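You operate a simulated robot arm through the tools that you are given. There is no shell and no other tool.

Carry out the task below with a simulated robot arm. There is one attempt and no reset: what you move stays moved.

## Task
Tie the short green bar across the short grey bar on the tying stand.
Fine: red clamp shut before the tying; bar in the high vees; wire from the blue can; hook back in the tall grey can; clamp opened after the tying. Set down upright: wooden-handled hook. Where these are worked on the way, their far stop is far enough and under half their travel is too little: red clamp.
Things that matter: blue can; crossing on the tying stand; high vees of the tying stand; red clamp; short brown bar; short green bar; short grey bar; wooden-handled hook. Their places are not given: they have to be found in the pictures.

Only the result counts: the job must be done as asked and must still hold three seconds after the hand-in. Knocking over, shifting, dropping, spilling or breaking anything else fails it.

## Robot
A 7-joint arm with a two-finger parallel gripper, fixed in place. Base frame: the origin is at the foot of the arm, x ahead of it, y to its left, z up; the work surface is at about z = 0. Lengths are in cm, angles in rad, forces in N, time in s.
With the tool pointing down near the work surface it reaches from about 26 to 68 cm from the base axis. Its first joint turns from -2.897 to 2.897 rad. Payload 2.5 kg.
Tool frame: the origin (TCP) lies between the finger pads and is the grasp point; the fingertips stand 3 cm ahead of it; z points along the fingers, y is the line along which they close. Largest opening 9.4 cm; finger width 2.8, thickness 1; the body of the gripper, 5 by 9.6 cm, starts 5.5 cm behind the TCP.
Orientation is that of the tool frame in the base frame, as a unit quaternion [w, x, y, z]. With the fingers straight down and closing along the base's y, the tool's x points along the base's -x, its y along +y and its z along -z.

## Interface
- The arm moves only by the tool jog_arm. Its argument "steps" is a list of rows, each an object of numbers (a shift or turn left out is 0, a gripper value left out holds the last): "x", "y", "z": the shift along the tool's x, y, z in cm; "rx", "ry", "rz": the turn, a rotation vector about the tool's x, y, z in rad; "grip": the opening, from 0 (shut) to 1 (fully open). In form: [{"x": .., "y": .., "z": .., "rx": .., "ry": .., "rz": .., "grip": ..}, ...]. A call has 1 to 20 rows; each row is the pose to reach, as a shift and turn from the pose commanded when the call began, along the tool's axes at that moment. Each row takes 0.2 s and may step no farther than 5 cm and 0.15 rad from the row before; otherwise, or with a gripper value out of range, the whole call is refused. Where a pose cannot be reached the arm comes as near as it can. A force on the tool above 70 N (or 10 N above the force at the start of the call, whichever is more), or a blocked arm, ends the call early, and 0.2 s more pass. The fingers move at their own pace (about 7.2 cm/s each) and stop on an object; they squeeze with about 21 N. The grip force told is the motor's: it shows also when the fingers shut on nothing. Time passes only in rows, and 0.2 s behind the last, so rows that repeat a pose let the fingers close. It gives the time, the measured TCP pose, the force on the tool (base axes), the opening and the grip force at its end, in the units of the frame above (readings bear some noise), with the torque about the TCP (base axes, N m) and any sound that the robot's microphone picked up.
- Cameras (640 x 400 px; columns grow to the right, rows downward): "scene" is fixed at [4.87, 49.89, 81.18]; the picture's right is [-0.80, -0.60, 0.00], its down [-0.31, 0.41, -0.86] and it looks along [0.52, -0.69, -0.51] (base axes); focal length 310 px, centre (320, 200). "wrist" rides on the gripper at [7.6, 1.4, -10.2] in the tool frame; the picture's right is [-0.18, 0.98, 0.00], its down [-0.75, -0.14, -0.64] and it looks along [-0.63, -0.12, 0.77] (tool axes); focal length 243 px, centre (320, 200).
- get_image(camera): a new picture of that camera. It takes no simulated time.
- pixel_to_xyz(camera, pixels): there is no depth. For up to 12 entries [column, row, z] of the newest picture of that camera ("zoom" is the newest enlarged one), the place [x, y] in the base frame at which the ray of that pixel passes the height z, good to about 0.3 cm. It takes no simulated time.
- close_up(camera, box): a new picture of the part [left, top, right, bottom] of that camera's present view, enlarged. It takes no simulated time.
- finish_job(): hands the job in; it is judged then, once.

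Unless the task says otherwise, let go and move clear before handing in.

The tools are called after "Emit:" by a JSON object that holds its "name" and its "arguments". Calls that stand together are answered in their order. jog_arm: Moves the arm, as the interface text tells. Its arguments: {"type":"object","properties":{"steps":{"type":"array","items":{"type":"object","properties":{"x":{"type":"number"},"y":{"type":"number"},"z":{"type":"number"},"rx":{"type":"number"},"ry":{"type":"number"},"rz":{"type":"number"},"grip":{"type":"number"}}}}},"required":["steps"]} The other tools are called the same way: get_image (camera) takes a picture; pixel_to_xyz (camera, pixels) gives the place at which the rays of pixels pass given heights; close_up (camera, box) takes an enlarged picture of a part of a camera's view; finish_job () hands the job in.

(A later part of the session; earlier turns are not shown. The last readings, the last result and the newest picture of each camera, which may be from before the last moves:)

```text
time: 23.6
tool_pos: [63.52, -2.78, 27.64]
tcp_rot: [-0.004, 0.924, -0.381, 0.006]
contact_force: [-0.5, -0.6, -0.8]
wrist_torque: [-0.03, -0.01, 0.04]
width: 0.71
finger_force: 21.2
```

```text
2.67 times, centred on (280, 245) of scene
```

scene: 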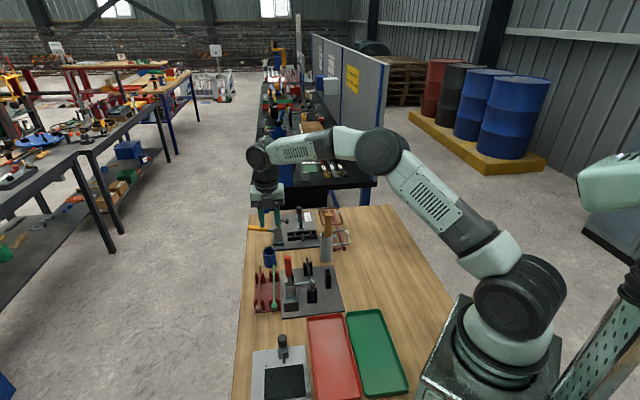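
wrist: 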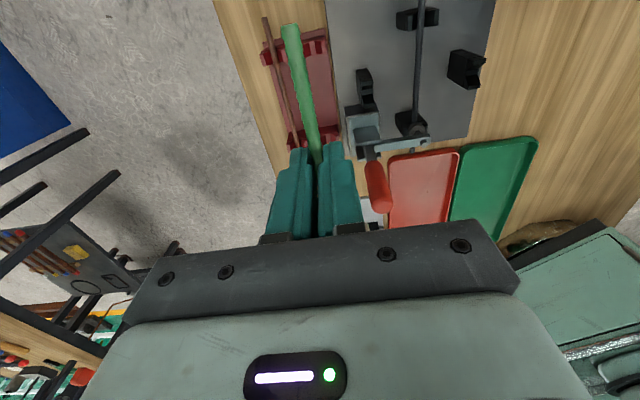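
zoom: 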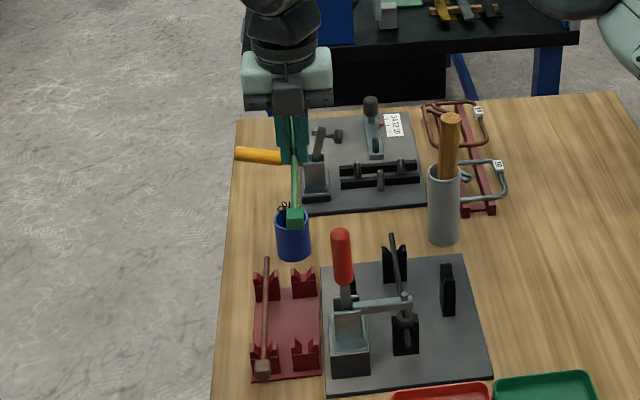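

The bar is held straight along the tool x-axis, with 6.3 cm of it on the camera side. I'll rotate it +90° while moving to hover above the high vees at (51.2,-11.2).

Emit:
{"name": "jog_arm", "arguments": {"steps": [{"x": -0.23, "y": 1.22, "rz": 0.131}, {"x": -0.46, "y": 2.44, "rz": 0.262}, {"x": -0.69, "y": 3.66, "rz": 0.393}, {"x": -0.92, "y": 4.88, "rz": 0.524}, {"x": -1.15, "y": 6.1, "rz": 0.655}, {"x": -1.38, "y": 7.32, "rz": 0.786}, {"x": -1.61, "y": 8.54, "rz": 0.917}, {"x": -1.84, "y": 9.76, "rz": 1.048}, {"x": -2.07, "y": 10.98, "rz": 1.179}, {"x": -2.3, "y": 12.2, "rz": 1.31}, {"x": -2.53, "y": 13.42, "rz": 1.44}, {"x": -2.76, "y": 14.64, "rz": 1.571}, {"x": -2.76, "y": 14.64, "rz": 1.571}]}}

Emit:
{"name": "get_image", "arguments": {"camera": "wrist"}}

Emit:
{"name": "close_up", "arguments": {"camera": "scene", "box": [215, 170, 375, 320]}}

```text
time: 26.4
tool_pos: [51.21, -11.33, 27.39]
tcp_rot: [0.007, -0.383, 0.924, -0.001]
contact_force: [-1.1, 0.8, -1.2]
wrist_torque: [-0.02, 0.02, -0.04]
width: 0.71
finger_force: 20.7
```

```text
taken
```

wrist: 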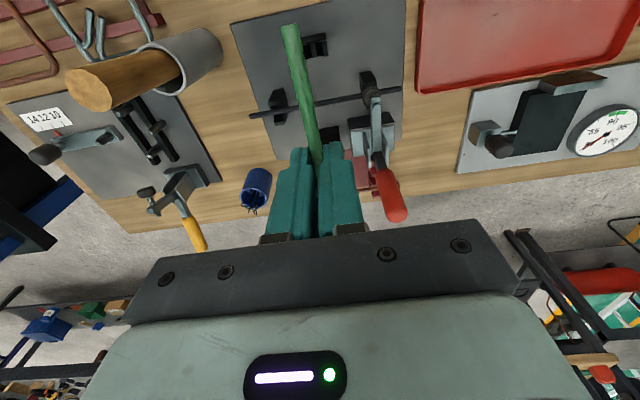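

```text
2.67 times, centred on (295, 245) of scene
```

zoom: 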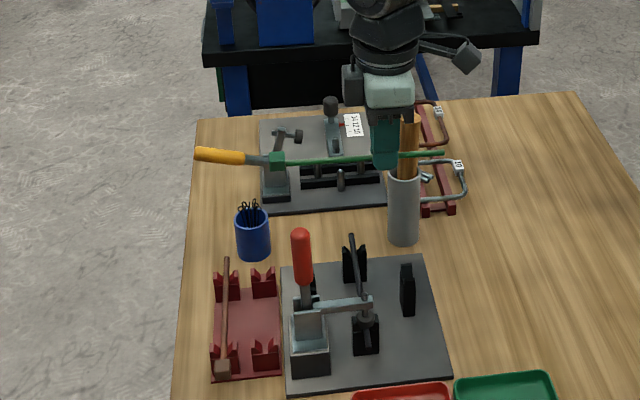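

The bar now lies across above the stand, with far end toward the robot and block toward the clamp side. I'll lower to z≈13 to check alignment with the vees.

Emit:
{"name": "jog_arm", "arguments": {"steps": [{"z": 4}, {"z": 8}, {"z": 11}, {"z": 14}, {"z": 14}]}}

Emit:
{"name": "get_image", "arguments": {"camera": "wrist"}}

Emit:
{"name": "close_up", "arguments": {"camera": "scene", "box": [245, 220, 365, 320]}}

```text
time: 27.6
tool_pos: [51.5, -10.96, 13.29]
tcp_rot: [0.007, -0.385, 0.923, -0.001]
contact_force: [0.0, 0.1, -0.5]
wrist_torque: [-0.03, 0.01, -0.02]
width: 0.68
finger_force: 21.0
```

```text
taken
```

wrist: 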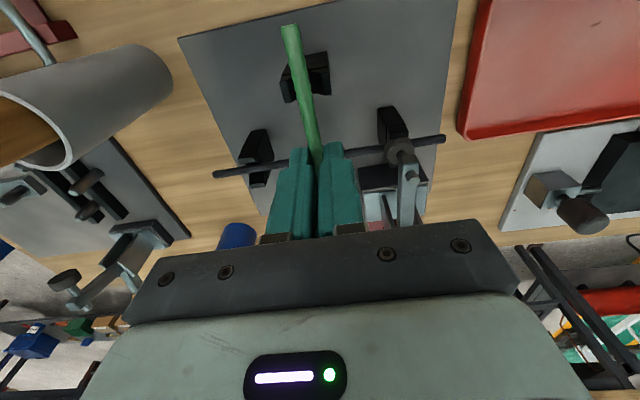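

```text
4.00 times, centred on (305, 270) of scene
```

zoom: 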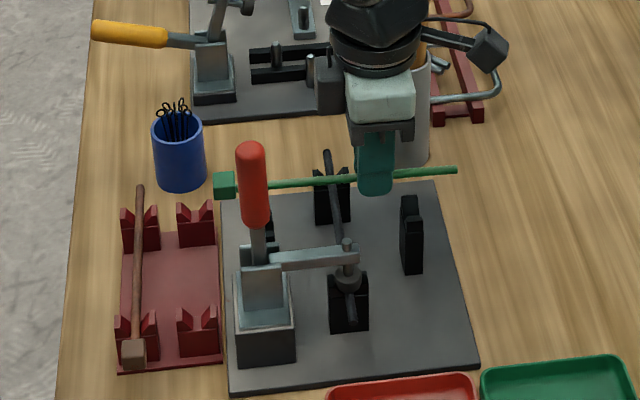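

The bar's free end passes near vee B at wrist (315,75). I'll measure the vee and both crossing bars from here.

Emit:
{"name": "close_up", "arguments": {"camera": "wrist", "box": [180, 0, 460, 200]}}

Emit:
{"name": "pixel_to_xyz", "arguments": {"camera": "wrist", "pixels": [[292, 32, 12.4], [312, 140, 12.4], [318, 72, 7.2], [218, 174, 5.6], [440, 138, 5.6], [255, 168, 5.6], [395, 145, 5.6]]}}

```text
2.00 times, centred on (320, 100) of wrist
```

zoom: 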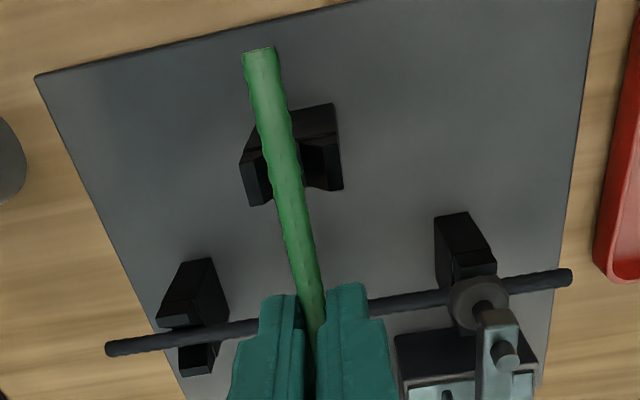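

```text
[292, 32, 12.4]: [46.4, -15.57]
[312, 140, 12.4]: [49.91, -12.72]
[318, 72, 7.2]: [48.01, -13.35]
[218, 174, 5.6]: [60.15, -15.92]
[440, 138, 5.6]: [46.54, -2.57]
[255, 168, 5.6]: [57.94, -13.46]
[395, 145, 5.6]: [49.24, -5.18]
```

Vee B is at about (49.1,-13.5) and the grey bar at t≈31.2, and both line up with the held bar. I'll check the bar's yaw from the scene camera before lowering.

Emit:
{"name": "pixel_to_xyz", "arguments": {"camera": "scene", "pixels": [[338.5, 262.5, 12.4], [281.5, 266.3, 12.4], [327.7, 272.3, 7.2], [298, 265.5, 12.4]]}}

Emit:
{"name": "pixel_to_xyz", "arguments": {"camera": "wrist", "pixels": [[306.5, 77.5, 7], [311, 24, 12.4], [289.5, 27, 12.4], [300, 80, 12.4]]}}

```text
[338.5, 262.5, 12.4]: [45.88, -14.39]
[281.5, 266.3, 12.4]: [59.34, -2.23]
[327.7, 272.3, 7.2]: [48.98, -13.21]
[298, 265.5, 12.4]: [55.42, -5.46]
```

```text
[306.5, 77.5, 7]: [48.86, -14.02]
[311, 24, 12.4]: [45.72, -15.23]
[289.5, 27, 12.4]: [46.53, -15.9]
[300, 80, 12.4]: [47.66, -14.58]
```

Both cameras agree the bar is within a few degrees of the vee line and centred well inside the vee notches. I'll lower it gently toward the vees with a slight shift of 0.35 cm, watching the force.

Emit:
{"name": "jog_arm", "arguments": {"steps": [{"x": 0.2, "z": 1.2, "rz": -0.02}, {"x": 0.35, "z": 2.4, "rz": -0.02}, {"x": 0.35, "z": 3.6, "rz": -0.02}, {"x": 0.35, "z": 4.6, "rz": -0.02}, {"x": 0.35, "z": 5.2, "rz": -0.02}, {"x": 0.35, "z": 5.2, "rz": -0.02}]}}

Emit:
{"name": "get_image", "arguments": {"camera": "wrist"}}

Emit:
{"name": "close_up", "arguments": {"camera": "scene", "box": [265, 240, 345, 310]}}

```text
time: 29.0
tool_pos: [51.33, -11.2, 8.19]
tcp_rot: [0.007, -0.392, 0.92, -0.002]
contact_force: [3.2, -2.8, 4.3]
wrist_torque: [0.08, -0.22, -0.27]
width: 0.7
finger_force: 20.9
```

```text
taken
```

wrist: 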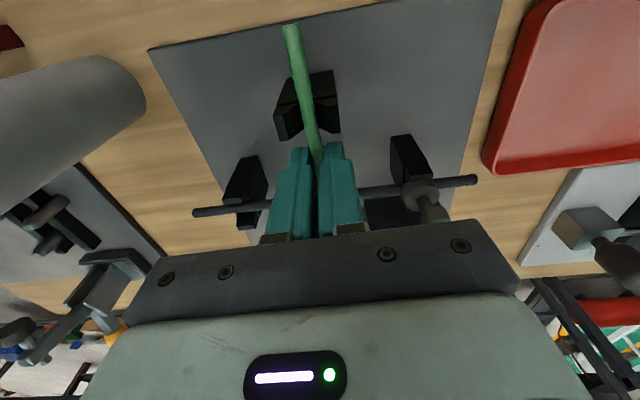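

```text
5.71 times, centred on (305, 275) of scene
```

zoom: 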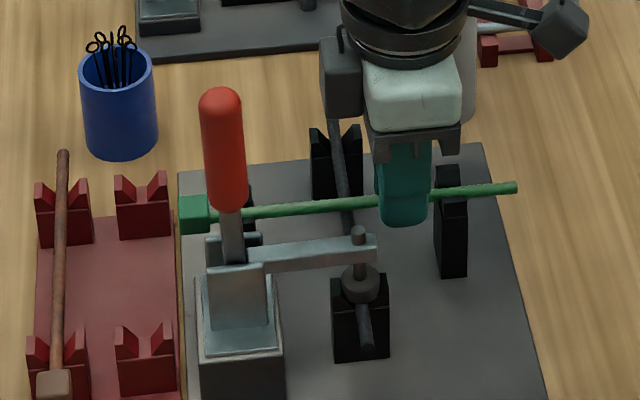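

A light contact force of about 6 N appears, and the bar at vee B (wrist (310,100)) seems to be entering the notch. I'll zoom in to check.

Emit:
{"name": "close_up", "arguments": {"camera": "wrist", "box": [250, 10, 370, 170]}}

Emit:
{"name": "close_up", "arguments": {"camera": "scene", "box": [310, 255, 345, 300]}}

Emit:
{"name": "close_up", "arguments": {"camera": "scene", "box": [275, 255, 320, 295]}}

```text
2.50 times, centred on (310, 90) of wrist
```

zoom: 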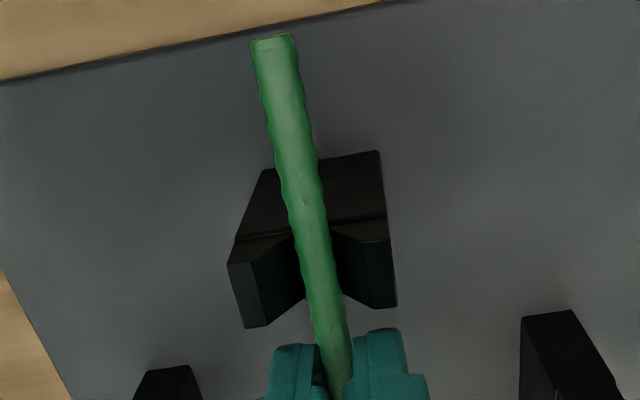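

```text
8.89 times, centred on (328, 278) of scene
```

zoom: 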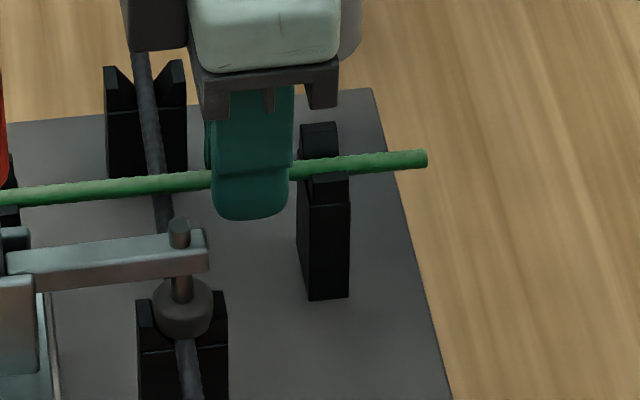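

```text
10.00 times, centred on (298, 275) of scene
```

zoom: 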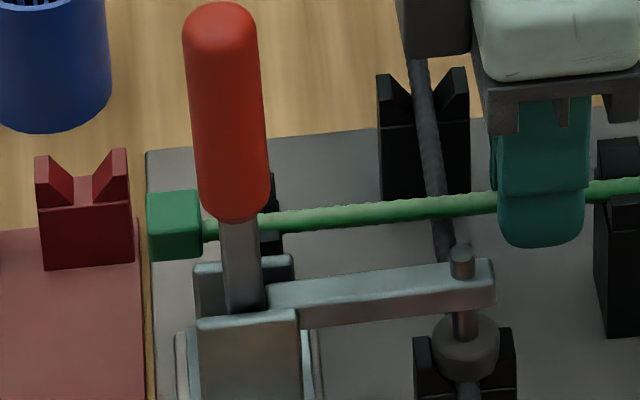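

The bar is inside vee B's notch and lies over the grey bar near vee A. I'll keep lowering in small steps until it seats.

Emit:
{"name": "jog_arm", "arguments": {"steps": [{"z": 0.2}, {"z": 0.4}, {"z": 0.4}]}}

Emit:
{"name": "close_up", "arguments": {"camera": "scene", "box": [275, 250, 345, 300]}}

```text
time: 29.8
tool_pos: [51.4, -11.34, 7.93]
tcp_rot: [0.009, -0.393, 0.92, -0.002]
contact_force: [8.5, -5.6, 18.0]
wrist_torque: [-0.14, -0.19, -0.38]
width: 0.71
finger_force: 20.9
```

```text
8.00 times, centred on (310, 275) of scene
```

zoom: 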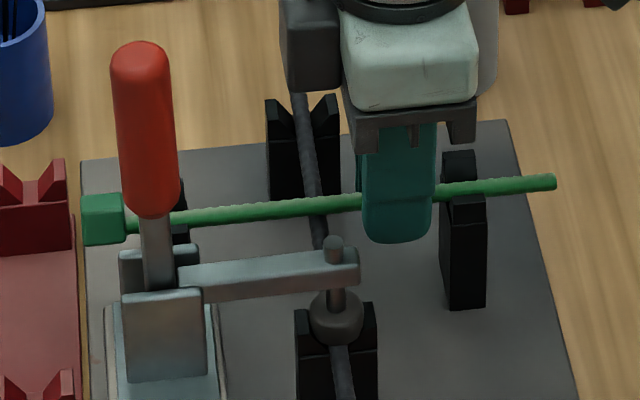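

The vee walls now push the tool 10 N toward +s with a clockwise yaw torque and 18 N up. I'll ease the bar 0.3 cm that way, undo a little yaw, and settle it further.

Emit:
{"name": "jog_arm", "arguments": {"steps": [{"y": -0.15, "z": -0.05, "rz": 0.015}, {"y": -0.3, "z": 0.0, "rz": 0.03}, {"y": -0.3, "z": 0.15, "rz": 0.03}, {"y": -0.3, "z": 0.15, "rz": 0.03}]}}

Emit:
{"name": "close_up", "arguments": {"camera": "wrist", "box": [250, 10, 370, 170]}}

Emit:
{"name": "close_up", "arguments": {"camera": "scene", "box": [275, 250, 345, 300]}}

```text
time: 30.8
tool_pos: [51.38, -11.46, 7.59]
tcp_rot: [0.007, -0.381, 0.925, 0.0]
contact_force: [1.3, 5.8, 15.6]
wrist_torque: [0.02, 0.01, 0.02]
width: 0.7
finger_force: 21.2
```

```text
2.50 times, centred on (310, 90) of wrist
```

zoom: 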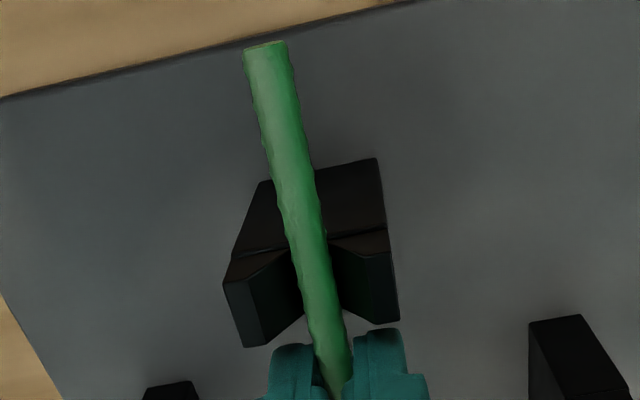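

```text
8.00 times, centred on (310, 275) of scene
```

zoom: 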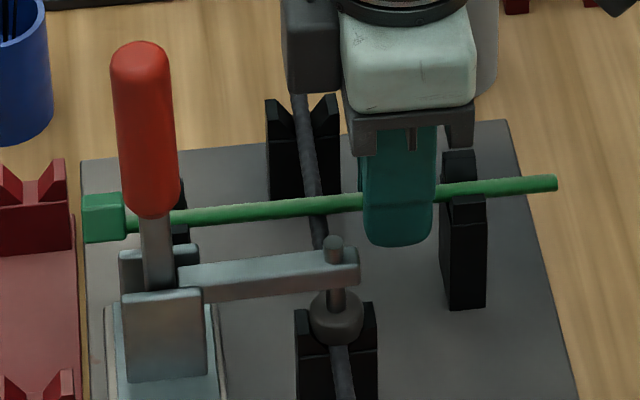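

The torques vanished and 15 N of vertical support remains, so the bar looks seated with its centre at z≈6.5. I'll open slightly and lift straight up.

Emit:
{"name": "jog_arm", "arguments": {"steps": [{"z": -0.1, "grip": 0.0}, {"z": -0.1, "grip": 0.15}, {"z": -0.1, "grip": 0.25}, {"z": -0.1}, {"z": -1.5}, {"z": -3}, {"z": -5}, {"z": -8}, {"z": -12}, {"z": -12}]}}

Emit:
{"name": "get_image", "arguments": {"camera": "wrist"}}

Emit:
{"name": "close_up", "arguments": {"camera": "scene", "box": [265, 245, 345, 310]}}

```text
time: 33.0
tool_pos: [51.3, -11.63, 19.84]
tcp_rot: [0.006, -0.38, 0.925, 0.0]
contact_force: [0.5, 0.5, -0.8]
wrist_torque: [-0.01, 0.02, 0.02]
width: 2.35
finger_force: 0.1
```

```text
taken
```

wrist: 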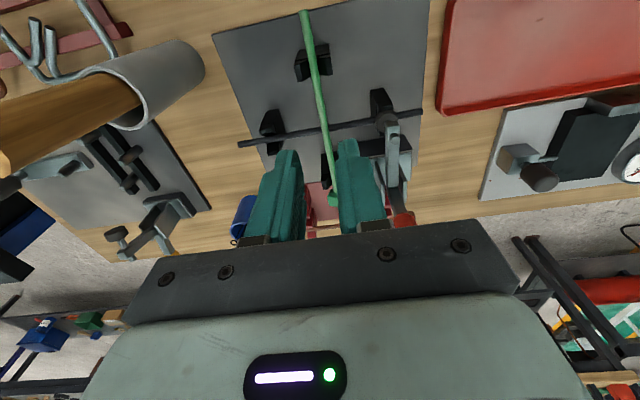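

```text
6.15 times, centred on (305, 278) of scene
```

zoom: 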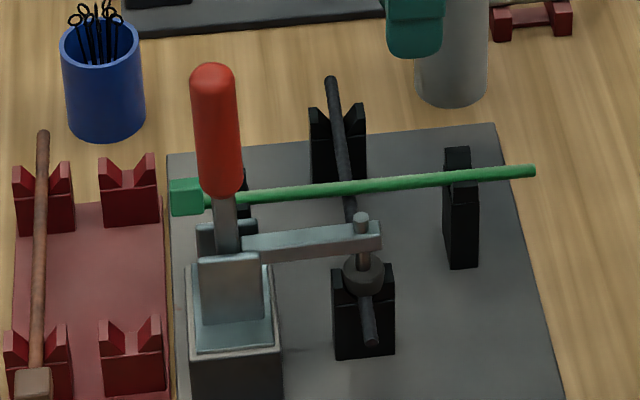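

The green bar now lies across the grey bar. I'll zoom in to verify it sits in both high vees and to locate the crossing precisely.

Emit:
{"name": "close_up", "arguments": {"camera": "wrist", "box": [220, 0, 440, 220]}}

Emit:
{"name": "close_up", "arguments": {"camera": "scene", "box": [275, 255, 345, 295]}}

Emit:
{"name": "pixel_to_xyz", "arguments": {"camera": "wrist", "pixels": [[325, 131, 6.3], [325, 131, 7], [305, 14, 6.5], [318, 66, 6.5]]}}

Emit:
{"name": "pixel_to_xyz", "arguments": {"camera": "scene", "pixels": [[311, 276, 6.3], [311, 276, 7], [339.2, 273.5, 6.5], [284, 277.5, 6.5]]}}

```text
1.82 times, centred on (330, 110) of wrist
```

zoom: 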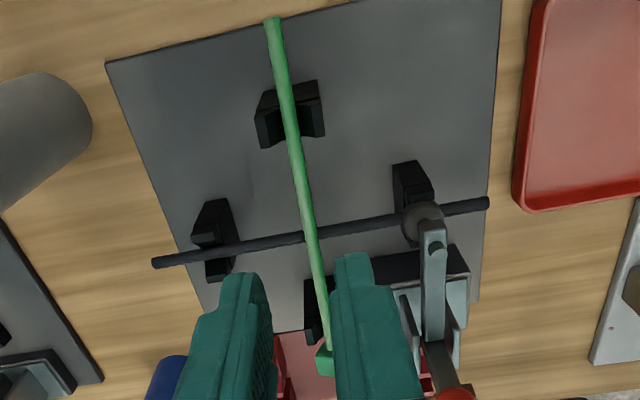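

```text
9.14 times, centred on (310, 275) of scene
```

zoom: 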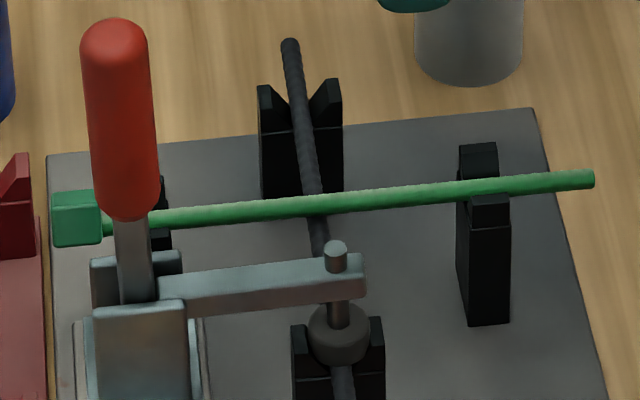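

```text
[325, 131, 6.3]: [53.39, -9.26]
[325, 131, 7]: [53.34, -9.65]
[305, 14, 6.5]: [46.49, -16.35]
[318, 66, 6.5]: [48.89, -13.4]
```

```text
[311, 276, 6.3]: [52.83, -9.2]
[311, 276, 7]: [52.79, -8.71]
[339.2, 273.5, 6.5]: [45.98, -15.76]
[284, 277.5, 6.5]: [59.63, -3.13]
```

The bar is seated in both high vees and the crossing is near (53.0,-9.2). Next is the wire: I'll move to look down on the blue can with the tool turned back to θ=0.

Emit:
{"name": "jog_arm", "arguments": {"steps": [{"x": -1.45, "y": -1.07, "z": -1.2, "rz": 0.13, "grip": 0.3}, {"x": -2.9, "y": -2.14, "z": -2.2, "rz": 0.26}, {"x": -4.35, "y": -3.2, "z": -2.2, "rz": 0.39}, {"x": -5.8, "y": -4.29, "z": -2.2, "rz": 0.52}, {"x": -7.25, "y": -5.36, "z": -2.2, "rz": 0.65}, {"x": -8.7, "y": -6.43, "z": -2.2, "rz": 0.785}, {"x": -8.7, "y": -6.43, "z": -2.2, "rz": 0.785}]}}

Emit:
{"name": "get_image", "arguments": {"camera": "wrist"}}

Emit:
{"name": "close_up", "arguments": {"camera": "scene", "box": [245, 230, 295, 275]}}

```text
time: 34.6
tool_pos: [61.98, -10.19, 22.0]
tcp_rot: [0.006, 0.003, 1.0, 0.001]
contact_force: [0.6, -0.6, 0.4]
wrist_torque: [0.0, 0.02, 0.0]
width: 2.84
finger_force: 0.0
```

```text
taken
```

wrist: 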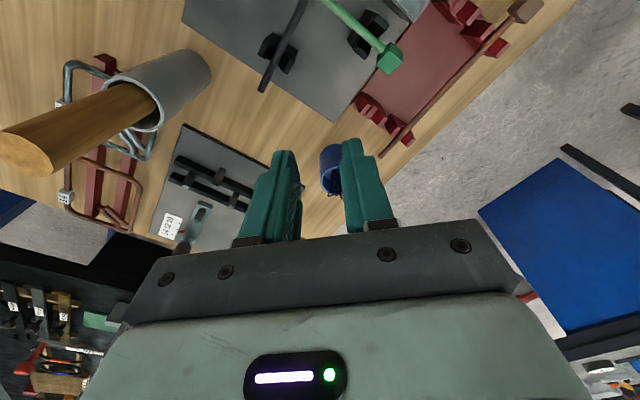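

```text
8.89 times, centred on (270, 252) of scene
```

zoom: 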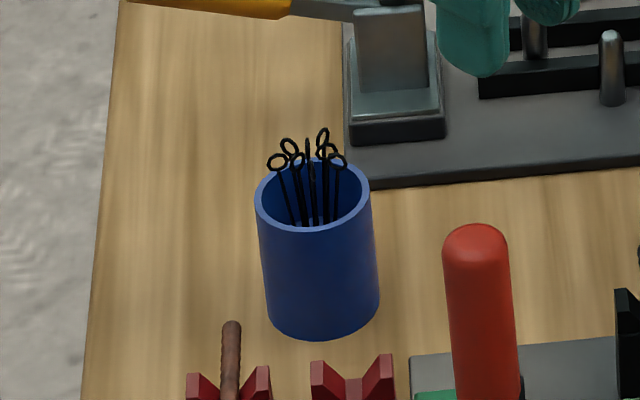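

The fingers hide the wires here. I'll turn the tool to θ=-90° and shift to (67,-5,22) so the camera looks onto the can from the side.

Emit:
{"name": "jog_arm", "arguments": {"steps": [{"x": -0.5, "y": 0.5, "rz": -0.143}, {"x": -1, "y": 1, "rz": -0.286}, {"x": -1.5, "y": 1.5, "rz": -0.429}, {"x": -2, "y": 2, "rz": -0.571}, {"x": -2.5, "y": 2.5, "rz": -0.714}, {"x": -3, "y": 3, "rz": -0.857}, {"x": -3.5, "y": 3.5, "rz": -1.0}, {"x": -4, "y": 4, "rz": -1.142}, {"x": -4.5, "y": 4.5, "rz": -1.285}, {"x": -5, "y": 5, "rz": -1.428}, {"x": -5, "y": 5.2, "rz": -1.571}, {"x": -5, "y": 5.2, "rz": -1.571}]}}

Emit:
{"name": "get_image", "arguments": {"camera": "wrist"}}

```text
time: 37.2
tool_pos: [67.23, -4.76, 22.13]
tcp_rot: [0.005, -0.706, 0.708, -0.004]
contact_force: [0.0, -1.5, 0.1]
wrist_torque: [0.03, 0.02, -0.01]
width: 2.81
finger_force: 0.1
```

```text
taken
```

wrist: 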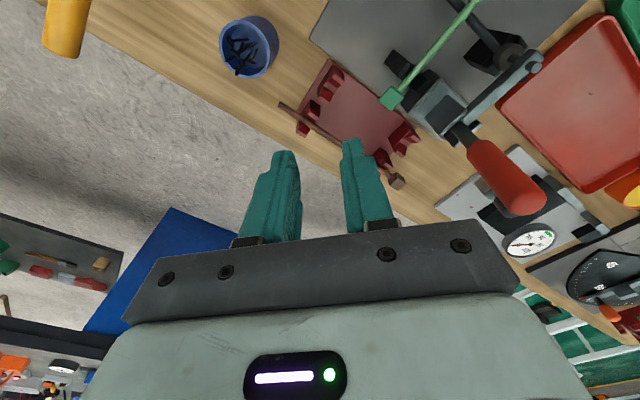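

The can is now seen from nearly above at wrist (248,47). I'll zoom in on it.

Emit:
{"name": "close_up", "arguments": {"camera": "wrist", "box": [208, 5, 292, 90]}}

Emit:
{"name": "close_up", "arguments": {"camera": "scene", "box": [258, 240, 284, 262]}}

Emit:
{"name": "pixel_to_xyz", "arguments": {"camera": "wrist", "pixels": [[248, 47, 7], [248, 47, 8], [220, 47, 7.5], [277, 47, 7.5], [248, 18, 7.5], [248, 76, 7.5], [67, 25, 10], [228, 42, 10], [238, 70, 10]]}}

```text
4.71 times, centred on (250, 48) of wrist
```

zoom: 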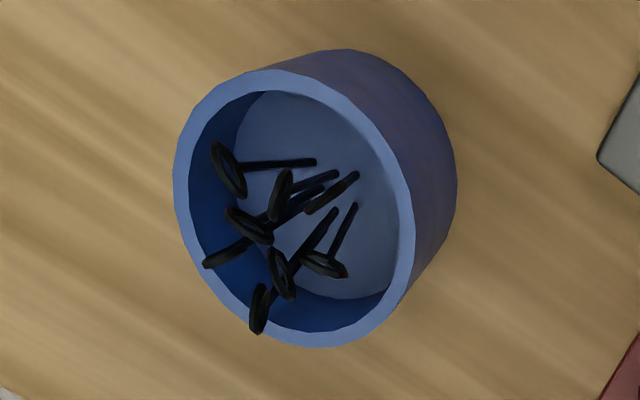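

```text
16.00 times, centred on (271, 251) of scene
```

zoom: 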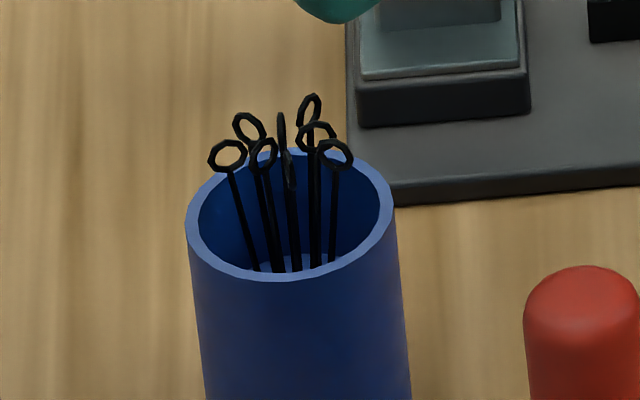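

```text
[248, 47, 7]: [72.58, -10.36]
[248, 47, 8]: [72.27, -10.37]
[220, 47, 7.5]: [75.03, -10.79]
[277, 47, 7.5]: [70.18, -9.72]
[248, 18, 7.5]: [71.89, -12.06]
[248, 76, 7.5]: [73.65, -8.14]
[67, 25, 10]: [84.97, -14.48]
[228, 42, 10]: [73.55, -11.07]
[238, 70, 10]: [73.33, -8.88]
```

Eight looped pins stand in the can, each with a stem and ring. I'll convert the ring pixels in both views to match and triangulate them.

Emit:
{"name": "pixel_to_xyz", "arguments": {"camera": "wrist", "pixels": [[230.5, 41.6, 9.5], [241.9, 45.9, 9.5], [235.1, 53.3, 9.5], [229.2, 58.6, 9.5], [242.1, 63.3, 9.5], [237.3, 70.9, 9.5], [252.1, 61.8, 9.5], [252.5, 46.5, 9.5], [230.5, 41.6, 8.5], [237.3, 70.9, 8.5], [252.1, 61.8, 8.5]]}}

Emit:
{"name": "pixel_to_xyz", "arguments": {"camera": "scene", "pixels": [[265.25, 248.2, 9.5], [266.6, 246.6, 9.5], [267.4, 248.2, 9.5], [268.6, 246.5, 9.5], [269.1, 249.1, 9.5], [270.3, 245.3, 9.5], [270.7, 247.1, 9.5], [271.9, 248.1, 9.5], [265.25, 248.2, 8.5], [270.3, 245.3, 8.5], [271.9, 248.1, 8.5]]}}

```text
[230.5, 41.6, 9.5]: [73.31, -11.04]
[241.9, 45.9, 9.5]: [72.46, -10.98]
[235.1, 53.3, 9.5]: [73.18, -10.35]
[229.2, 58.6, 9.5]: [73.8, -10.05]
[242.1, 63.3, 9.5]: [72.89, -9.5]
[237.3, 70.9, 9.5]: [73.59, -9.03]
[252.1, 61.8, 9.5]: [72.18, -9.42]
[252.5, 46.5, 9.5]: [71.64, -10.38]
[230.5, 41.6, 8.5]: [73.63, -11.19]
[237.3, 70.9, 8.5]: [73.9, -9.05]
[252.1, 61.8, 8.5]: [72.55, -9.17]
```

```text
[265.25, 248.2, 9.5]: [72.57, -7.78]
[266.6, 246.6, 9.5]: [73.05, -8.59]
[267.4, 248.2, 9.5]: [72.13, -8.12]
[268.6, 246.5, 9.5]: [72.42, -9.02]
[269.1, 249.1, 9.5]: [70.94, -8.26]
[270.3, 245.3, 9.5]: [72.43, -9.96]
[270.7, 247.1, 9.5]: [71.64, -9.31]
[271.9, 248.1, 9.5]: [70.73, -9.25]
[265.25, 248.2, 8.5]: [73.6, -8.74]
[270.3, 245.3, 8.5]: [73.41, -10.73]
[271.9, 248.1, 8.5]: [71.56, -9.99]
```

The rings sit around z≈8.4, about 2 cm above the rim, with the can centre near (72.8,-10.1). The ring nearest the robot, at about (72.0,-10.2), looks most isolated. I'll test whether the arm reaches there with the tool pointing down at θ=0, staying high.

Emit:
{"name": "jog_arm", "arguments": {"steps": [{"x": 0.5, "y": -0.4, "z": 0, "rz": 0.143}, {"x": 1, "y": -0.8, "z": 0, "rz": 0.286}, {"x": 1.5, "y": -1.2, "z": 0, "rz": 0.429}, {"x": 2, "y": -1.6, "z": 0, "rz": 0.571}, {"x": 2.5, "y": -2, "z": 0.5, "rz": 0.714}, {"x": 3, "y": -2.4, "z": 1, "rz": 0.857}, {"x": 3.5, "y": -2.8, "z": 1.5, "rz": 1.0}, {"x": 4, "y": -3.2, "z": 2, "rz": 1.142}, {"x": 4.5, "y": -3.6, "z": 3, "rz": 1.285}, {"x": 5.0, "y": -4, "z": 4, "rz": 1.428}, {"x": 5.4, "y": -4.8, "z": 5, "rz": 1.571}, {"x": 5.4, "y": -4.8, "z": 5, "rz": 1.571}]}}

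Emit:
{"name": "get_image", "arguments": {"camera": "wrist"}}

Emit:
{"name": "get_image", "arguments": {"camera": "scene"}}

```text
time: 39.8
tool_pos: [69.11, -10.12, 17.09]
tcp_rot: [0.007, 0.004, 1.0, 0.003]
contact_force: [0.6, 0.1, -0.4]
wrist_torque: [0.01, 0.01, 0.01]
width: 2.86
finger_force: 0.0
out of reach, approached as far as the arm can: row 7, 8, 9, 10, 11, 12
```

```text
taken
```

wrist: 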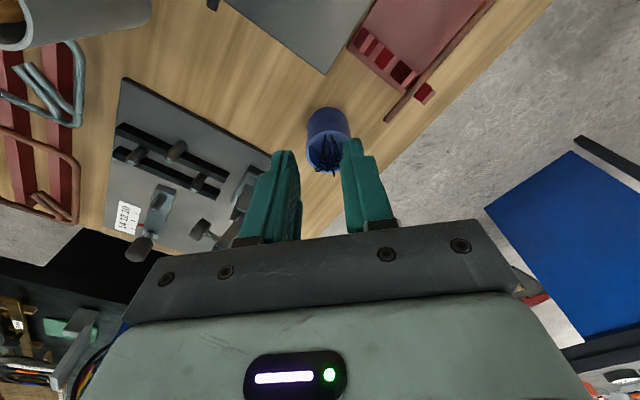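

```text
taken
```

scene: 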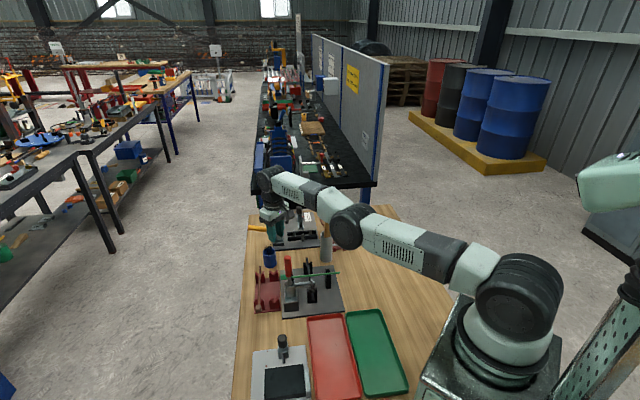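

Straight down, the arm reaches only r≈69.9, so a tilt of about 10-15° outward will be needed. I'll zoom in on the can from this pose.

Emit:
{"name": "close_up", "arguments": {"camera": "wrist", "box": [285, 95, 375, 185]}}

Emit:
{"name": "close_up", "arguments": {"camera": "scene", "box": [256, 238, 286, 260]}}

```text
4.44 times, centred on (330, 140) of wrist
```

zoom: 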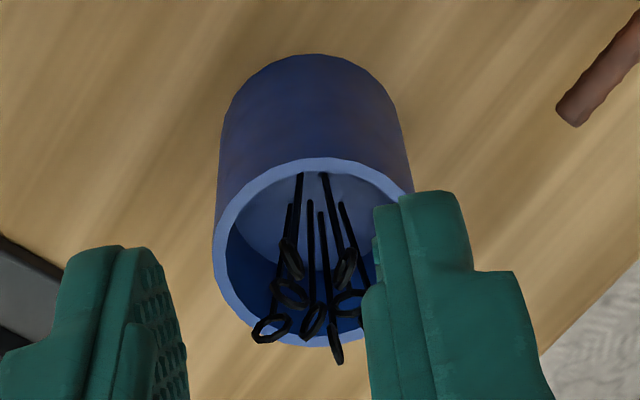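

```text
16.00 times, centred on (271, 249) of scene
```

zoom: 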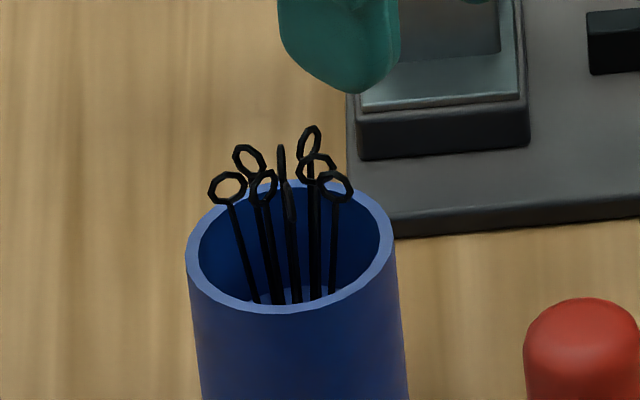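

Two rings sit nearest the robot at zoom (292,262) and (345,265), both edge-on. I'll get their positions and those of the neighbours.

Emit:
{"name": "pixel_to_xyz", "arguments": {"camera": "wrist", "pixels": [[323.7, 154, 8.4], [335.6, 154.6, 8.4], [323.2, 160, 8.4], [319.2, 169, 8.4], [328.4, 167, 8.4], [333.4, 172.7, 8.4], [336.8, 163, 8.4], [330, 132, 6.7], [330, 171.5, 6.7], [308, 152, 6.7], [351.5, 142, 6.7]]}}

Emit:
{"name": "pixel_to_xyz", "arguments": {"camera": "scene", "pixels": [[265.3, 248.2, 8.4], [266.6, 246.4, 8.4], [267.6, 248, 8.4], [268.6, 246.6, 8.4], [269, 249, 8.4], [270.3, 245.3, 8.4], [270.8, 247, 8.4], [272, 248, 8.4]]}}

```text
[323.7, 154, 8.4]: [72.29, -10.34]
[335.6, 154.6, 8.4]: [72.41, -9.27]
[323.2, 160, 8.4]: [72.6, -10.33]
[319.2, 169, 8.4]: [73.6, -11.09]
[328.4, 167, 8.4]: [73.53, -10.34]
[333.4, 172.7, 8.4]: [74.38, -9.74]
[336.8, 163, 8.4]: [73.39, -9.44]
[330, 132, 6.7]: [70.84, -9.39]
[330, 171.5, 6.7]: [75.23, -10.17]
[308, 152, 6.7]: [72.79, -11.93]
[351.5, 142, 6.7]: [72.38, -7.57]
```

```text
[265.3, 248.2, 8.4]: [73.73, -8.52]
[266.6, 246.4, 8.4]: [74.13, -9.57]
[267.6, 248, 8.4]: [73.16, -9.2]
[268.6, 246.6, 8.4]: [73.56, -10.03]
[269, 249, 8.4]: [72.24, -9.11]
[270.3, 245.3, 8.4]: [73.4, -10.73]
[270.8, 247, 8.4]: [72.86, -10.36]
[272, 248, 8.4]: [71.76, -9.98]
```

Ring A at about (72.0,-10.2) is the most isolated toward the robot. I'll approach from the robot side with θ=-20°, so first I'll back off and yaw the tool, then check the commanded pose.

Emit:
{"name": "jog_arm", "arguments": {"steps": [{"x": 1.5, "y": -0.3, "z": 0, "rz": -0.12}, {"x": 3, "y": -0.6, "z": 0, "rz": -0.24}, {"x": 4, "y": -1.0, "z": 0, "rz": -0.35}, {"x": 4, "y": -1.0, "z": 0, "rz": -0.35}]}}

Emit:
{"name": "pixel_to_xyz", "arguments": {"camera": "scene", "pixels": [[269.1, 251.8, 6.5], [269.1, 251.8, 7], [269.1, 251.8, 7.5], [263, 252, 7], [275.3, 251.5, 7]]}}

```text
time: 40.8
tool_pos: [68.77, -11.5, 17.13]
tcp_rot: [0.006, -0.172, 0.985, 0.001]
contact_force: [0.2, 0.2, 0.7]
wrist_torque: [0.01, -0.04, -0.03]
width: 2.82
finger_force: 0.0
out of reach, approached as far as the arm can: row 1, 2, 3, 4
```

```text
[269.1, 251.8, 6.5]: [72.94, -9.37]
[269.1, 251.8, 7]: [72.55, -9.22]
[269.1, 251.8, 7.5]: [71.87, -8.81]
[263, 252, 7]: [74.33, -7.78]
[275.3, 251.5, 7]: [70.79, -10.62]
```

The pose is still flagged out of reach at r≈69.7, so I'll back off a bit more and then add the outward tilt.

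Emit:
{"name": "jog_arm", "arguments": {"steps": [{"x": 1.5, "y": 0, "z": 0}, {"x": 2.5, "y": 0, "z": 0}, {"x": 2.5, "y": 0, "z": 0}]}}

```text
time: 41.6
tool_pos: [68.74, -12.68, 17.02]
tcp_rot: [0.005, -0.171, 0.985, 0.001]
contact_force: [-0.3, 0.6, -0.1]
wrist_torque: [0.03, -0.03, 0.0]
width: 2.79
finger_force: 0.1
out of reach, approached as far as the arm can: row 1, 2, 3
```

The arm is still on its reach limit, so the commanded pose must lie farther out than measured. I'll back off further until it's no longer flagged.

Emit:
{"name": "jog_arm", "arguments": {"steps": [{"x": 1.5}, {"x": 3}, {"x": 3}]}}

```text
time: 42.4
tool_pos: [68.49, -14.0, 17.17]
tcp_rot: [0.005, -0.171, 0.985, 0.001]
contact_force: [-0.5, -1.5, -0.1]
wrist_torque: [0.0, 0.01, 0.0]
width: 2.81
finger_force: 0.1
out of reach, approached as far as the arm can: row 1, 2, 3
```

Still at the limit, but the trend is consistent with a commanded pose about 3 cm beyond reach. I'll back off again.

Emit:
{"name": "jog_arm", "arguments": {"steps": [{"x": 2}, {"x": 4}, {"x": 4}]}}

```text
time: 43.2
tool_pos: [68.23, -15.85, 16.86]
tcp_rot: [0.006, -0.171, 0.985, 0.001]
contact_force: [1.1, -0.2, 0.1]
wrist_torque: [0.04, 0.03, -0.01]
width: 2.82
finger_force: 0.1
out of reach, approached as far as the arm can: row 1, 2, 3
```

The measured position is not retreating with the commands, so the IK may be stuck at full stretch. I'll command a raise to break out of it.

Emit:
{"name": "jog_arm", "arguments": {"steps": [{"z": -2}, {"z": -4}, {"z": -6}, {"z": -6}]}}

Emit:
{"name": "get_image", "arguments": {"camera": "scene"}}

```text
time: 44.2
tool_pos: [68.04, -15.86, 22.96]
tcp_rot: [0.007, -0.171, 0.985, 0.0]
contact_force: [-0.6, 0.2, 0.4]
wrist_torque: [0.04, -0.02, -0.04]
width: 2.82
finger_force: 0.0
```

```text
taken
```

scene: 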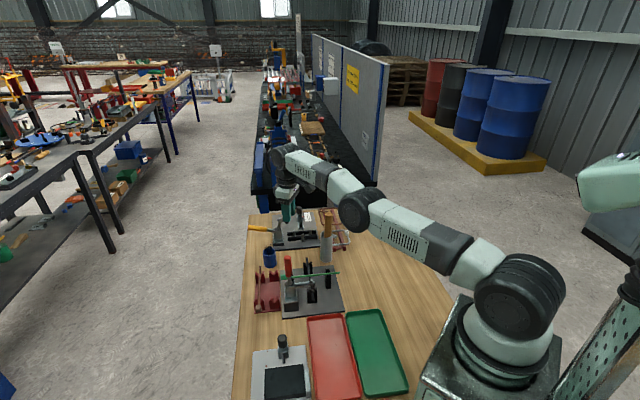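

The arm is free again at (68.0,-15.9,23). I'll pull back toward (64.5,-11.8) and add the outward tilt of 0.25 rad there, before extending.

Emit:
{"name": "jog_arm", "arguments": {"steps": [{"x": 0.7, "y": 1.7, "ry": 0}, {"x": 1.4, "y": 3.4, "ry": -0.08}, {"x": 2, "y": 5, "ry": -0.16}, {"x": 2, "y": 5, "ry": -0.25}, {"x": 2, "y": 5, "ry": -0.25}]}}

Emit:
{"name": "get_image", "arguments": {"camera": "wrist"}}

```text
time: 45.4
tool_pos: [72.84, -13.34, 23.42]
tcp_rot: [0.129, -0.17, 0.977, 0.022]
contact_force: [-0.3, -0.2, 0.6]
wrist_torque: [0.0, -0.01, -0.02]
width: 2.87
finger_force: 0.0
out of reach, approached as far as the arm can: row 1, 2, 3, 4, 5
```

```text
taken
```

wrist: 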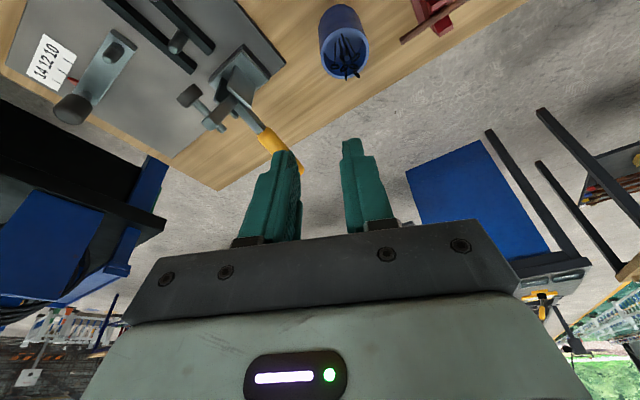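

Only the tangential part of each move got through, so the arm is stuck at the fully stretched singularity. I'll command one larger retreat toward (60,-13) and up to pull the elbow out of it.

Emit:
{"name": "jog_arm", "arguments": {"steps": [{"x": 3.5, "y": 1.5, "z": -2}, {"x": 7, "y": 3, "z": -4}, {"x": 9.5, "y": 4.5, "z": -6}, {"x": 11.6, "y": 5, "z": -7}, {"x": 11.6, "y": 5, "z": -7}, {"x": 11.6, "y": 5, "z": -7}, {"x": 11.6, "y": 5, "z": -7}, {"x": 11.6, "y": 5, "z": -7}]}}

```text
time: 47.2
tool_pos: [71.75, -15.64, 28.41]
tcp_rot: [0.128, -0.17, 0.977, 0.023]
contact_force: [0.3, 0.4, 0.3]
wrist_torque: [0.01, 0.0, 0.02]
width: 2.8
finger_force: 0.1
out of reach, approached as far as the arm can: row 1, 2, 3, 4, 5, 6, 7, 8
```

The arm is likely past its straight-elbow point, blocked against a joint limit. I'll command outward briefly to bring the elbow back through, then retreat in the same call.

Emit:
{"name": "jog_arm", "arguments": {"steps": [{"x": -4, "z": -1}, {"x": -8, "z": -2}, {"x": -8, "z": -2}, {"x": -3.5, "z": -2}, {"x": 1, "z": -2}, {"x": 5, "z": -2}, {"x": 8, "z": -3}, {"x": 8, "z": -3}]}}

```text
time: 49.0
tool_pos: [70.22, -20.55, 30.93]
tcp_rot: [0.129, -0.17, 0.977, 0.022]
contact_force: [-0.7, -0.2, -0.4]
wrist_torque: [-0.06, 0.02, -0.01]
width: 2.85
finger_force: 0.0
out of reach, approached as far as the arm can: row 1, 2, 3, 4, 5, 6, 7, 8
```

Still stuck at r≈73.2. I'll look at the arm posture in the scene before trying another escape.

Emit:
{"name": "get_image", "arguments": {"camera": "scene"}}

Emit:
{"name": "close_up", "arguments": {"camera": "scene", "box": [240, 90, 600, 340]}}

```text
taken
```

scene: 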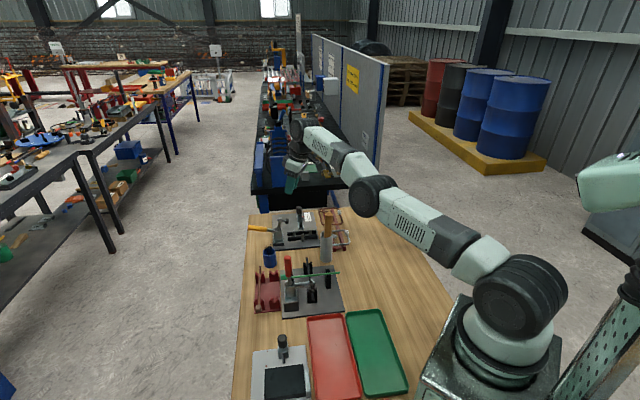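

```text
1.60 times, centred on (420, 215) of scene
```

zoom: 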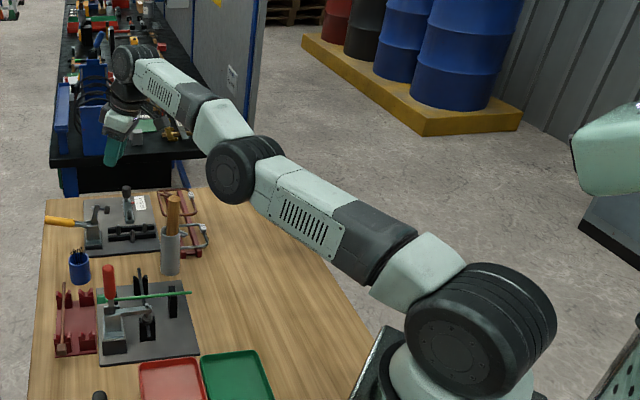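

The forearm looks nearly straight with the upper arm. I'll try again along the true radial direction: push out 10 cm, then retreat 10 cm in the same call.

Emit:
{"name": "jog_arm", "arguments": {"steps": [{"x": -3.9, "y": -2.9, "z": 1}, {"x": -7.8, "y": -5.8, "z": 2}, {"x": -3.9, "y": -2.9, "z": 1}, {"x": 0, "y": 0, "z": 0}, {"x": 3.9, "y": 2.9, "z": -1}, {"x": 7.8, "y": 5.8, "z": -2}, {"x": 7.8, "y": 5.8, "z": -2}]}}

```text
time: 50.6
tool_pos: [69.76, -20.39, 33.22]
tcp_rot: [0.128, -0.169, 0.977, 0.022]
contact_force: [0.4, 0.1, -0.1]
wrist_torque: [0.01, 0.0, 0.0]
width: 2.8
finger_force: 0.0
out of reach, approached as far as the arm can: row 1, 2, 3, 5, 6, 7
```

Only the zero-shift row was reachable, and retreat still failed. I'll try coupling through the elbow by moving down about 8 cm first, then retreating radially.

Emit:
{"name": "jog_arm", "arguments": {"steps": [{"x": 1, "z": 3.9}, {"x": 2, "z": 7.8}, {"x": 2, "z": 7.8}, {"x": 3.5, "y": 1.2, "z": 7.3}, {"x": 5.5, "y": 2.7, "z": 6.8}, {"x": 7.5, "y": 4.2, "z": 6.3}, {"x": 9.8, "y": 5.8, "z": 5.8}, {"x": 9.8, "y": 5.8, "z": 5.8}]}}

```text
time: 52.4
tool_pos: [70.92, -20.94, 25.64]
tcp_rot: [0.129, -0.169, 0.977, 0.022]
contact_force: [0.3, 0.0, 0.7]
wrist_torque: [0.01, 0.0, 0.0]
width: 2.83
finger_force: 0.1
out of reach, approached as far as the arm can: row 1, 2, 3, 4, 5, 6, 7, 8
```

Lowering also pushed the arm outward along its limit sphere, so the elbow is locked. I'll test whether it extends any further outward.

Emit:
{"name": "jog_arm", "arguments": {"steps": [{"x": -2, "y": -1.5, "z": 0.5}, {"x": -3.9, "y": -2.9, "z": 1}, {"x": -3.9, "y": -2.9, "z": 1}]}}

```text
time: 53.2
tool_pos: [70.98, -21.0, 25.19]
tcp_rot: [0.13, -0.169, 0.977, 0.022]
contact_force: [0.0, 0.6, -0.9]
wrist_torque: [0.02, -0.01, 0.01]
width: 2.83
finger_force: 0.1
out of reach, approached as far as the arm can: row 1, 2, 3
```

No change in reach, so the elbow is sitting exactly at full extension. I'll try creeping inward in very small steps so a local solver can pick up the elbow bend.

Emit:
{"name": "jog_arm", "arguments": {"steps": [{"x": 0.08, "y": 0.06, "z": -0.02}, {"x": 0.16, "y": 0.12, "z": -0.04}, {"x": 0.24, "y": 0.18, "z": -0.06}, {"x": 0.31, "y": 0.23, "z": -0.08}, {"x": 0.39, "y": 0.29, "z": -0.1}, {"x": 0.55, "y": 0.41, "z": -0.14}, {"x": 0.78, "y": 0.58, "z": -0.2}, {"x": 1.1, "y": 0.8, "z": -0.28}, {"x": 1.5, "y": 1.1, "z": -0.4}, {"x": 2.3, "y": 1.7, "z": -0.6}, {"x": 3.1, "y": 2.3, "z": -0.8}, {"x": 3.9, "y": 2.9, "z": -1.0}, {"x": 3.9, "y": 2.9, "z": -1.0}]}}

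```text
time: 56.0
tool_pos: [70.89, -20.9, 25.83]
tcp_rot: [0.128, -0.169, 0.977, 0.023]
contact_force: [0.6, 0.3, -0.4]
wrist_torque: [0.0, 0.0, 0.01]
width: 2.82
finger_force: 0.1
out of reach, approached as far as the arm can: row 4, 5, 6, 7, 8, 9, 10, 11, 12, 13
```

Steps up to 0.3 cm fall within tolerance but the elbow still doesn't bend. I'll try a different out-and-in pattern, short out then a fast retreat.

Emit:
{"name": "jog_arm", "arguments": {"steps": [{"x": -2.4, "y": -1.8, "z": 0.6}, {"x": 1.4, "y": 1.0, "z": -0.35}, {"x": 5.2, "y": 3.9, "z": -1.3}, {"x": 9.0, "y": 6.8, "z": -2.3}, {"x": 9.0, "y": 6.8, "z": -2.3}]}}

Emit:
{"name": "jog_arm", "arguments": {"steps": [{"x": -3.9, "y": -2.9, "z": 1}, {"x": -7.8, "y": -5.8, "z": 2}, {"x": -11.7, "y": -8.7, "z": 3}, {"x": -15.6, "y": -11.6, "z": 4}, {"x": -11.7, "y": -8.7, "z": 3}, {"x": -7.8, "y": -5.8, "z": 2}, {"x": -3.9, "y": -2.9, "z": 1}, {"x": 0, "y": 0, "z": 0}, {"x": 3.9, "y": 2.9, "z": -1}, {"x": 7.8, "y": 5.8, "z": -2}, {"x": 7.8, "y": 5.8, "z": -2}]}}

```text
time: 57.2
tool_pos: [70.73, -21.03, 26.3]
tcp_rot: [0.128, -0.17, 0.977, 0.023]
contact_force: [0.1, 0.1, -0.2]
wrist_torque: [-0.02, 0.02, 0.0]
width: 2.82
finger_force: 0.0
out of reach, approached as far as the arm can: row 1, 2, 3, 4, 5
```

```text
time: 59.6
tool_pos: [70.8, -20.57, 27.02]
tcp_rot: [0.128, -0.17, 0.977, 0.023]
contact_force: [0.4, 0.6, -0.3]
wrist_torque: [-0.02, 0.0, 0.04]
width: 2.79
finger_force: 0.0
out of reach, approached as far as the arm can: row 1, 2, 3, 4, 5, 6, 7, 9, 10, 11
```

The elbow remains locked straight. Another idea is to swing over free space on the +y side and lower the arm until the shoulder limit forces the elbow to bend, so I'll check for clear space there first.

Emit:
{"name": "pixel_to_xyz", "arguments": {"camera": "scene", "pixels": [[248, 213, 0], [240, 310, 0], [232, 398, 0], [388, 207, 0], [112, 250, -75], [112, 250, -50], [195, 120, -75], [60, 250, -75], [5, 270, 0], [90, 150, 0]]}}

Emit:
{"name": "get_image", "arguments": {"camera": "wrist"}}

```text
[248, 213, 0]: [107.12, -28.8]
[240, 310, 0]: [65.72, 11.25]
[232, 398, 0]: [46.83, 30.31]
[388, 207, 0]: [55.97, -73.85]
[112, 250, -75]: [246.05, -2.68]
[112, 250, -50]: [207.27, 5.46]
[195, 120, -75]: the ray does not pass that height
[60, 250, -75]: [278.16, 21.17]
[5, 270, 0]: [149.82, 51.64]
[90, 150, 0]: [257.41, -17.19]
```

```text
taken
```

wrist: 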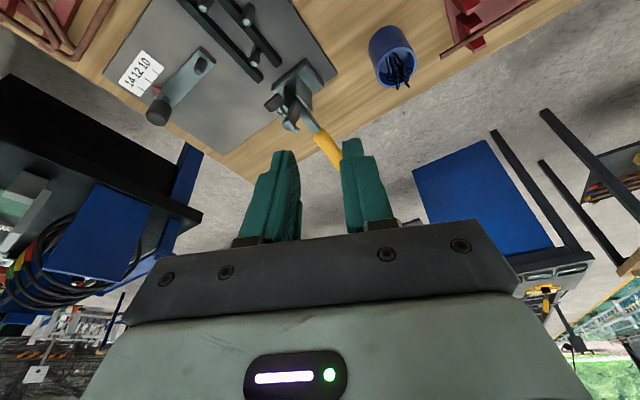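

The table edge follows x+y≈77, so beyond azimuth 45° there is open space off the table. I'll swing the stretched arm there at constant height, where it passes well above everything.

Emit:
{"name": "jog_arm", "arguments": {"steps": [{"x": -1.99, "y": 4.33, "z": 0.5}, {"x": -4.36, "y": 8.5, "z": 1.1}, {"x": -6.45, "y": 12.82, "z": 1.64}, {"x": -8.27, "y": 17.28, "z": 2.1}, {"x": -9.78, "y": 21.86, "z": 2.48}, {"x": -11.01, "y": 26.52, "z": 2.79}, {"x": -11.92, "y": 31.26, "z": 3.03}, {"x": -12.54, "y": 36.05, "z": 3.18}, {"x": -12.85, "y": 40.88, "z": 3.26}, {"x": -12.84, "y": 45.71, "z": 3.26}, {"x": -12.52, "y": 50.53, "z": 3.18}, {"x": -11.9, "y": 55.32, "z": 3.01}, {"x": -10.96, "y": 60.06, "z": 2.78}, {"x": -9.73, "y": 64.73, "z": 2.47}, {"x": -8.19, "y": 69.29, "z": 2.07}, {"x": -6.38, "y": 73.75, "z": 1.6}, {"x": -4.27, "y": 78.06, "z": 1.07}, {"x": -1.88, "y": 82.23, "z": 0.47}, {"x": -1.88, "y": 82.23, "z": 0.47}]}}

Emit:
{"name": "get_image", "arguments": {"camera": "scene"}}

```text
time: 63.6
tool_pos: [43.32, 55.89, 27.08]
tcp_rot: [0.13, -0.169, 0.977, 0.021]
contact_force: [-0.2, 0.4, -0.5]
wrist_torque: [0.01, 0.0, 0.04]
width: 2.82
finger_force: 0.1
out of reach, approached as far as the arm can: row 1, 2, 3, 4, 5, 6, 7, 12, 13, 14, 15, 16, 17, 18, 19
```

```text
taken
```

scene: 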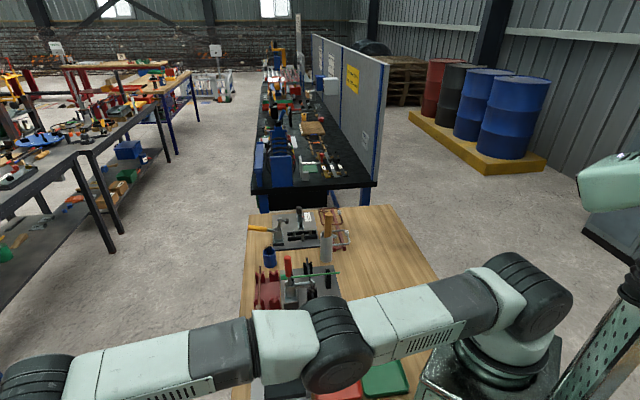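

Rows 8-11 were reachable during the swing, so the elbow can bend again in places. Now at (43,56,27) in open space, I'll test a radial retreat.

Emit:
{"name": "jog_arm", "arguments": {"steps": [{"x": 2, "y": -1.3, "z": -0.5}, {"x": 4.1, "y": -2.7, "z": -1}, {"x": 6.1, "y": -4, "z": -1.5}, {"x": 8.2, "y": -5.4, "z": -2.1}, {"x": 8.2, "y": -5.4, "z": -2.1}]}}

```text
time: 64.8
tool_pos: [42.51, 56.02, 27.87]
tcp_rot: [0.129, -0.17, 0.977, 0.021]
contact_force: [0.7, -0.1, 0.2]
wrist_torque: [0.01, -0.01, -0.02]
width: 2.81
finger_force: 0.1
out of reach, approached as far as the arm can: row 1, 2, 3, 4, 5
```

The retreat is still blocked. I'll lower the arm here in open space to drive the shoulder toward its limit so the elbow is forced to bend.

Emit:
{"name": "jog_arm", "arguments": {"steps": [{"x": 1.1, "z": 4.5}, {"x": 2.2, "z": 9}, {"x": 3.3, "z": 13.5}, {"x": 4.4, "z": 18}, {"x": 5.5, "z": 22.5}, {"x": 5.5, "z": 22.5}]}}

```text
time: 66.2
tool_pos: [42.71, 55.25, 4.97]
tcp_rot: [0.129, -0.17, 0.977, 0.022]
contact_force: [0.1, -1.2, 1.1]
wrist_torque: [0.03, -0.03, 0.03]
width: 2.79
finger_force: 0.1
out of reach, approached as far as the arm can: row 1, 2, 3, 5, 6
```

Now at z≈5 and still on the limit sphere. I'll lower another 10 cm and then attempt to retreat.

Emit:
{"name": "jog_arm", "arguments": {"steps": [{"x": 0.9, "z": 3.5}, {"x": 1.8, "z": 7}, {"x": 2.5, "z": 10}, {"x": 2.5, "z": 10}]}}

Emit:
{"name": "get_image", "arguments": {"camera": "scene"}}

```text
time: 67.2
tool_pos: [41.9, 53.13, -4.52]
tcp_rot: [0.13, -0.17, 0.977, 0.023]
contact_force: [0.2, 0.7, 0.0]
wrist_torque: [-0.01, -0.04, -0.01]
width: 2.81
finger_force: 0.0
out of reach, approached as far as the arm can: row 1, 2, 3, 4
```

```text
taken
```

scene: 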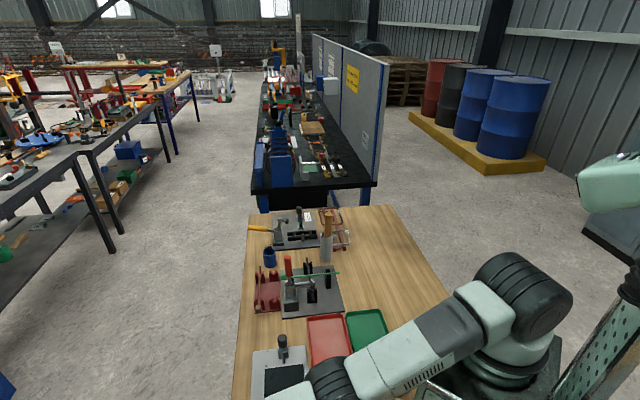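

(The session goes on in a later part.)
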